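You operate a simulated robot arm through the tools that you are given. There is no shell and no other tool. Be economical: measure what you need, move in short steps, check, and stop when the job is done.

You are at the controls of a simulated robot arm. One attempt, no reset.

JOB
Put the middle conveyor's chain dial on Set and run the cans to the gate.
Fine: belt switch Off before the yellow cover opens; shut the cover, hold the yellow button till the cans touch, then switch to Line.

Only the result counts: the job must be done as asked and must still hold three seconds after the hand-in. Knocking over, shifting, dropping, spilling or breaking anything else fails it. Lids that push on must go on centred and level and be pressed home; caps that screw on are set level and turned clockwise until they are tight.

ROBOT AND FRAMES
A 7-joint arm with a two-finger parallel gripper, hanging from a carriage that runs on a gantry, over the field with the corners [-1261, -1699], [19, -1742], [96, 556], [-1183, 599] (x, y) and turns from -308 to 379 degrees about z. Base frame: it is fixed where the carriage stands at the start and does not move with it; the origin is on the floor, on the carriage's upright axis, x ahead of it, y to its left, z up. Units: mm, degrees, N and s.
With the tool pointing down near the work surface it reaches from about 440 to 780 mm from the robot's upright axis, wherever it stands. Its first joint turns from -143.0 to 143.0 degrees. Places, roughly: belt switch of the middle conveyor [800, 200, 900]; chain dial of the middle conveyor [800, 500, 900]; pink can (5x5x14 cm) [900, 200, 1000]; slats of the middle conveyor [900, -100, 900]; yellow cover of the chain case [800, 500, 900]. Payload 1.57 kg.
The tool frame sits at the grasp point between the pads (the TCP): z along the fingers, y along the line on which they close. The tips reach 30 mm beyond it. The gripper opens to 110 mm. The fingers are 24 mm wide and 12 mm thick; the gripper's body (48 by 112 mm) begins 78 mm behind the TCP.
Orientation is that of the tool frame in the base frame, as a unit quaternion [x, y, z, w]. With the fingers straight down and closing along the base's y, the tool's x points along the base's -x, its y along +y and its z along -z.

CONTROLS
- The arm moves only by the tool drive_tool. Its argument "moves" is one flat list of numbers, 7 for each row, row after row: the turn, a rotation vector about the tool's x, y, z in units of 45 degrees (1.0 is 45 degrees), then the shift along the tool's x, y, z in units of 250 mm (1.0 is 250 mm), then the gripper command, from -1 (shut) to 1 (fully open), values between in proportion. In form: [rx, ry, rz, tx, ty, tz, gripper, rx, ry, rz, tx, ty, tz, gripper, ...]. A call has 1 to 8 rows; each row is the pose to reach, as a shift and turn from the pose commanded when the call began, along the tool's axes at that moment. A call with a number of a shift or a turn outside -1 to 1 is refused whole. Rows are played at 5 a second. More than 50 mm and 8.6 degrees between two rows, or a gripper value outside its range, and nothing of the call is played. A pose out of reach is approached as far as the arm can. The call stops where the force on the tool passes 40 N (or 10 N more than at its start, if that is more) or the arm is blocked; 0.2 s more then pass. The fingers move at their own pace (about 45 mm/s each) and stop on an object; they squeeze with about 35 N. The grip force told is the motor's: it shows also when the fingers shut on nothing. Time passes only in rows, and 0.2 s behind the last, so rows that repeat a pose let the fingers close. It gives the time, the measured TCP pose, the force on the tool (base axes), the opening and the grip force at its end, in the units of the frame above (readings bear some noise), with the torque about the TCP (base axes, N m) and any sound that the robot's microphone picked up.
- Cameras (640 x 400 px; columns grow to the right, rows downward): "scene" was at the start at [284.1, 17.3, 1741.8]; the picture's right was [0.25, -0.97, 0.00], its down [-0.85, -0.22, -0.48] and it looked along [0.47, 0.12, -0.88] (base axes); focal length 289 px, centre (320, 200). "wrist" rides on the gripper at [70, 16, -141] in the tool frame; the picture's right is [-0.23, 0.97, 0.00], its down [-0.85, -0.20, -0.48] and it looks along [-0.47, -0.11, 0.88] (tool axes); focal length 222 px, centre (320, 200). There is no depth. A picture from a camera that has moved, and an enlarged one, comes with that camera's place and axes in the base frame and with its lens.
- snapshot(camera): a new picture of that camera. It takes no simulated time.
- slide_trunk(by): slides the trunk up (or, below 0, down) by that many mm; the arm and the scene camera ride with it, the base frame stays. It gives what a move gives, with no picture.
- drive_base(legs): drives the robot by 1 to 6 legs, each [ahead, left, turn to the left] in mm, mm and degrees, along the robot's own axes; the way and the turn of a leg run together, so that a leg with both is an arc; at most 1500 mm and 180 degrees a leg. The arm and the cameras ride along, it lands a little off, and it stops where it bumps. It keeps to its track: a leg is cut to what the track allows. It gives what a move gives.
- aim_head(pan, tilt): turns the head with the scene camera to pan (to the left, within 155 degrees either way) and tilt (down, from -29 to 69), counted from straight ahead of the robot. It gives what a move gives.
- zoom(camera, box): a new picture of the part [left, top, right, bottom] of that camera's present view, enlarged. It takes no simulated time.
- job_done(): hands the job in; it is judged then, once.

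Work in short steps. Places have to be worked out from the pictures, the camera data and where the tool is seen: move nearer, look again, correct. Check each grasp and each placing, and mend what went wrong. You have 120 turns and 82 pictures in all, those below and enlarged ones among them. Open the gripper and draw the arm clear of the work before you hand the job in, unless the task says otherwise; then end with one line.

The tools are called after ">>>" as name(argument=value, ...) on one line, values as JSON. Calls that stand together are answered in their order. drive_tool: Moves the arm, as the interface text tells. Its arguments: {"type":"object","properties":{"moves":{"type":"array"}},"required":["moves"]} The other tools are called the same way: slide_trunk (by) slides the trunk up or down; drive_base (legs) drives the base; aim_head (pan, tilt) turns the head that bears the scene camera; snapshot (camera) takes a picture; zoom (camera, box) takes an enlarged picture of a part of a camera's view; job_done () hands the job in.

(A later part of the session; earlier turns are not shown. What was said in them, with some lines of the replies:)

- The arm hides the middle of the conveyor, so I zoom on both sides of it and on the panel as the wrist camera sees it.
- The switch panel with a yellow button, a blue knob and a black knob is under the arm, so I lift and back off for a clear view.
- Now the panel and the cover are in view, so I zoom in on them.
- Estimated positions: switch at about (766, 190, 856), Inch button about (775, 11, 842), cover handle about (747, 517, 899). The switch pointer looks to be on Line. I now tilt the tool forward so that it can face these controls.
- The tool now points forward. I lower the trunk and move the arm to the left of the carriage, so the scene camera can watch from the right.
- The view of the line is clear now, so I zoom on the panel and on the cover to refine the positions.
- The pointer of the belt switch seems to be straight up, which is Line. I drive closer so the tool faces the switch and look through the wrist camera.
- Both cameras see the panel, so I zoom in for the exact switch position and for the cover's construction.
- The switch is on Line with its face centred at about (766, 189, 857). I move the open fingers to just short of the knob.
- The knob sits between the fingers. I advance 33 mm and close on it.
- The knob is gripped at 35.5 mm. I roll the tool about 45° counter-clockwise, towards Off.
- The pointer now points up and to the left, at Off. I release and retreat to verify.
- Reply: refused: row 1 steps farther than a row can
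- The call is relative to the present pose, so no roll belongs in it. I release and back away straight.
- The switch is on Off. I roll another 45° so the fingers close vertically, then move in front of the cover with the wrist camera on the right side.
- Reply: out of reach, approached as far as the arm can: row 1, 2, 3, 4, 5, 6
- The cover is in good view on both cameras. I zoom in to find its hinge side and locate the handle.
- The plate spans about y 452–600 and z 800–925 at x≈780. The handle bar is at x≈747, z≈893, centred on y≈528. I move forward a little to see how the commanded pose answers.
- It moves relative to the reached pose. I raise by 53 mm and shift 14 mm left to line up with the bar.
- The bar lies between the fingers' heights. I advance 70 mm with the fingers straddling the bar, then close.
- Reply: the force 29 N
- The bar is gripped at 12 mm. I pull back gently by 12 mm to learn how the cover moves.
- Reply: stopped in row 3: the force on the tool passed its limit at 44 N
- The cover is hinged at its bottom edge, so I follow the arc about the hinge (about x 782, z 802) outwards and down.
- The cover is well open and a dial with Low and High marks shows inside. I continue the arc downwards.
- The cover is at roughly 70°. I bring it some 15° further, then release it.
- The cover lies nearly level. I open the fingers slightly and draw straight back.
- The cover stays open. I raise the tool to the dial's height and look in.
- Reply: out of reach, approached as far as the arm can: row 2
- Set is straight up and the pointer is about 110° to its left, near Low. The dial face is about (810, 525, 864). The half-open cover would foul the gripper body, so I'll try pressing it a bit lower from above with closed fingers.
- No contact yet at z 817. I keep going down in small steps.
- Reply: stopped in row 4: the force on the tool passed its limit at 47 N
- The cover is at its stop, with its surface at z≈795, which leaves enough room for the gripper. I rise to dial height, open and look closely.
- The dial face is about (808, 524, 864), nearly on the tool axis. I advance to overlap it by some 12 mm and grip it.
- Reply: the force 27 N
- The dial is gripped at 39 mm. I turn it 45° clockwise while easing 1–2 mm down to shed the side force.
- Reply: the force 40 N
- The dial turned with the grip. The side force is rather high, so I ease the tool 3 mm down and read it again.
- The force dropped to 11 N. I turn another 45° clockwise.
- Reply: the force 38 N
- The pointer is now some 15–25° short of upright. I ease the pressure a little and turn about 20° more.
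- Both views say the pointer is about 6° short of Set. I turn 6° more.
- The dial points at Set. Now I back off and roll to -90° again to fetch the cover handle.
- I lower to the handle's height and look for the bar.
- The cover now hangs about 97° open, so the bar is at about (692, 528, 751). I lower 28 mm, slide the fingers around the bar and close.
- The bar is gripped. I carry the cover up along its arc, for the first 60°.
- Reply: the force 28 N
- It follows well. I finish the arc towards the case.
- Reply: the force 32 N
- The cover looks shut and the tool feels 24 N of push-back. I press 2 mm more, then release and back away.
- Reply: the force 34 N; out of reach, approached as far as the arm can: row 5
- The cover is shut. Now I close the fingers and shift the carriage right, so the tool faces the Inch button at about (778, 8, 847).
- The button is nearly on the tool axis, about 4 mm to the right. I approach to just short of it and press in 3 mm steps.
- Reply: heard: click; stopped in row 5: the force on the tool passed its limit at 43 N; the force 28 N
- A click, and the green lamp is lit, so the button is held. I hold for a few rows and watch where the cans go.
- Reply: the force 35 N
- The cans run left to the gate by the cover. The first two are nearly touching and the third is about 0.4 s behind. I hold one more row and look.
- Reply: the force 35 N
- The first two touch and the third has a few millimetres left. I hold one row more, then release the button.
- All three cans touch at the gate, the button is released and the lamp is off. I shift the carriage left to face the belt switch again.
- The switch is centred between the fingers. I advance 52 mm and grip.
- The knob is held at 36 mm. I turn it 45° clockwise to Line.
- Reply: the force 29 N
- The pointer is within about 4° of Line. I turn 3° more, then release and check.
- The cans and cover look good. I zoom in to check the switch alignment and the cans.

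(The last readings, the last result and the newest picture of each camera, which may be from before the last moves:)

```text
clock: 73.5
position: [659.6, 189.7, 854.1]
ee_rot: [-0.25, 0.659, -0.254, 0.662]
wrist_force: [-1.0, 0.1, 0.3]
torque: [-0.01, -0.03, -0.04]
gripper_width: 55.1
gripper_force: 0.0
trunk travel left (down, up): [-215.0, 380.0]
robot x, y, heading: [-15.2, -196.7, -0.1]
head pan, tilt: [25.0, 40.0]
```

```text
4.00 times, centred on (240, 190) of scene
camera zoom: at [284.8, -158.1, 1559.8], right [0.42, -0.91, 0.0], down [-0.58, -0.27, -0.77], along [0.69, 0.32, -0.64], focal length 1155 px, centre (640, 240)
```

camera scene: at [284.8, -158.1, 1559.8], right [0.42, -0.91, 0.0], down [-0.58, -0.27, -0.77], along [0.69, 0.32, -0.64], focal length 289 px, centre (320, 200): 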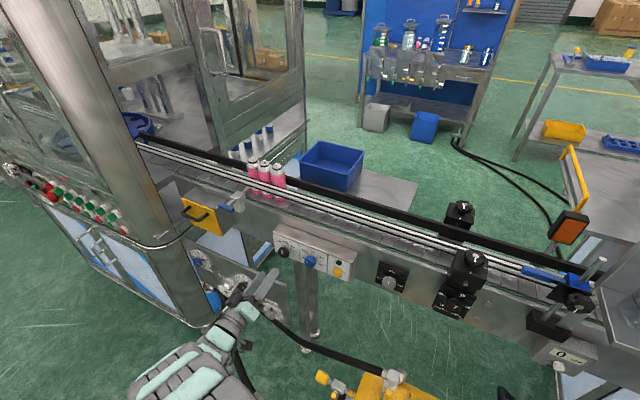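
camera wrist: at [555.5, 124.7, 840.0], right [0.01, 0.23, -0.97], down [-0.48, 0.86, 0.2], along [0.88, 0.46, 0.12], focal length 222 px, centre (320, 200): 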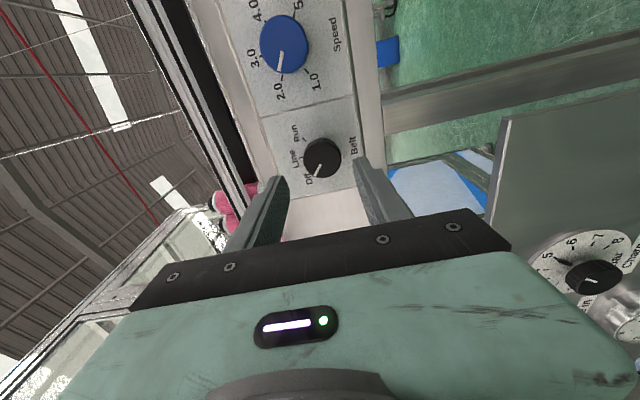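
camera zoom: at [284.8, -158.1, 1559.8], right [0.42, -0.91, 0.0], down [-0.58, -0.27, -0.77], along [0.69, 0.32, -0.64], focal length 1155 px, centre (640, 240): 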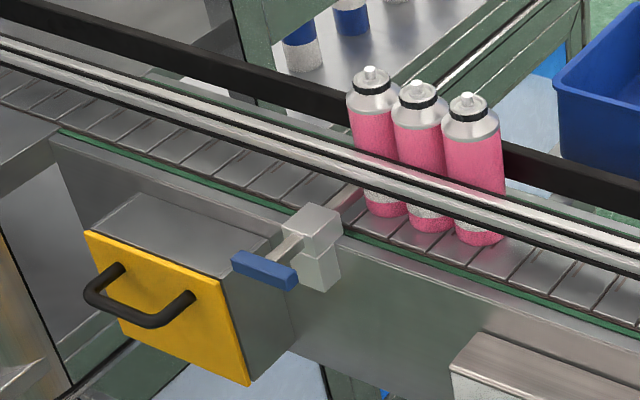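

Allowing for perspective, the switch pointer is upright on Line. The cover is shut and the cans stand together at the gate. I open the gripper and draw clear.

>>> drive_base(legs=[[-250, 0, 0]])

>>> drive_tool(moves=[0, 0, 0, 0, 0, 0, 1, 0, 0, 0, 0, 0, 0, 1, 0, 0, 0, 0, 0, 0, 1])

>>> snapshot(camera="scene")

>>> zoom(camera="scene", box=[200, 110, 360, 230])

```text
clock: 75.3
position: [414.2, 189.9, 854.8]
ee_rot: [-0.25, 0.659, -0.255, 0.662]
wrist_force: [-0.3, -0.3, 0.6]
torque: [-0.05, 0.0, 0.01]
gripper_width: 55.0
gripper_force: 0.0
trunk travel left (down, up): [-215.0, 380.0]
robot x, y, heading: [-258.2, -195.6, -0.3]
head pan, tilt: [25.0, 40.0]
```

```text
clock: 76.1
position: [415.1, 190.1, 854.9]
ee_rot: [-0.248, 0.659, -0.256, 0.663]
wrist_force: [-0.3, 0.3, -0.1]
torque: [0.02, 0.02, 0.03]
gripper_width: 109.8
gripper_force: 0.1
trunk travel left (down, up): [-215.0, 380.0]
robot x, y, heading: [-260.0, -193.0, -0.2]
head pan, tilt: [25.0, 40.0]
```

```text
9 pictures are left
camera scene: at [39.2, -157.6, 1560.0], right [0.42, -0.91, 0.0], down [-0.58, -0.27, -0.77], along [0.7, 0.32, -0.64], focal length 289 px, centre (320, 200)
```

scene: 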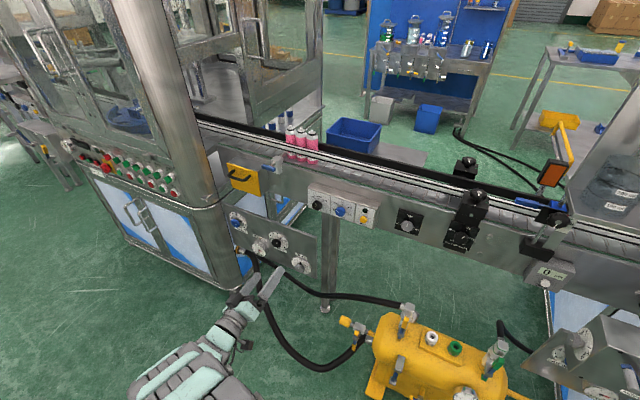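

```text
3.33 times, centred on (280, 170) of scene
camera zoom: at [39.2, -157.6, 1560.0], right [0.42, -0.91, 0.0], down [-0.58, -0.27, -0.77], along [0.7, 0.32, -0.64], focal length 962 px, centre (453, 300)
```

zoom: 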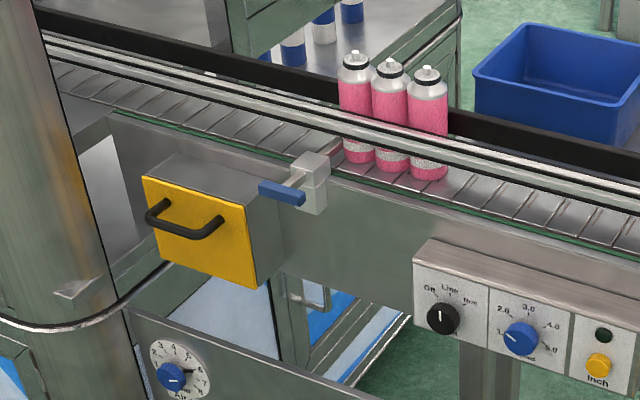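

Everything is in its final state and the arm is clear, so I hand the job in.

>>> job_done()

```text
The job is handed in.
```

The middle conveyor's chain dial is on Set, the yellow cover is shut, the three cans stand touching at the gate, and the belt switch is on Line.
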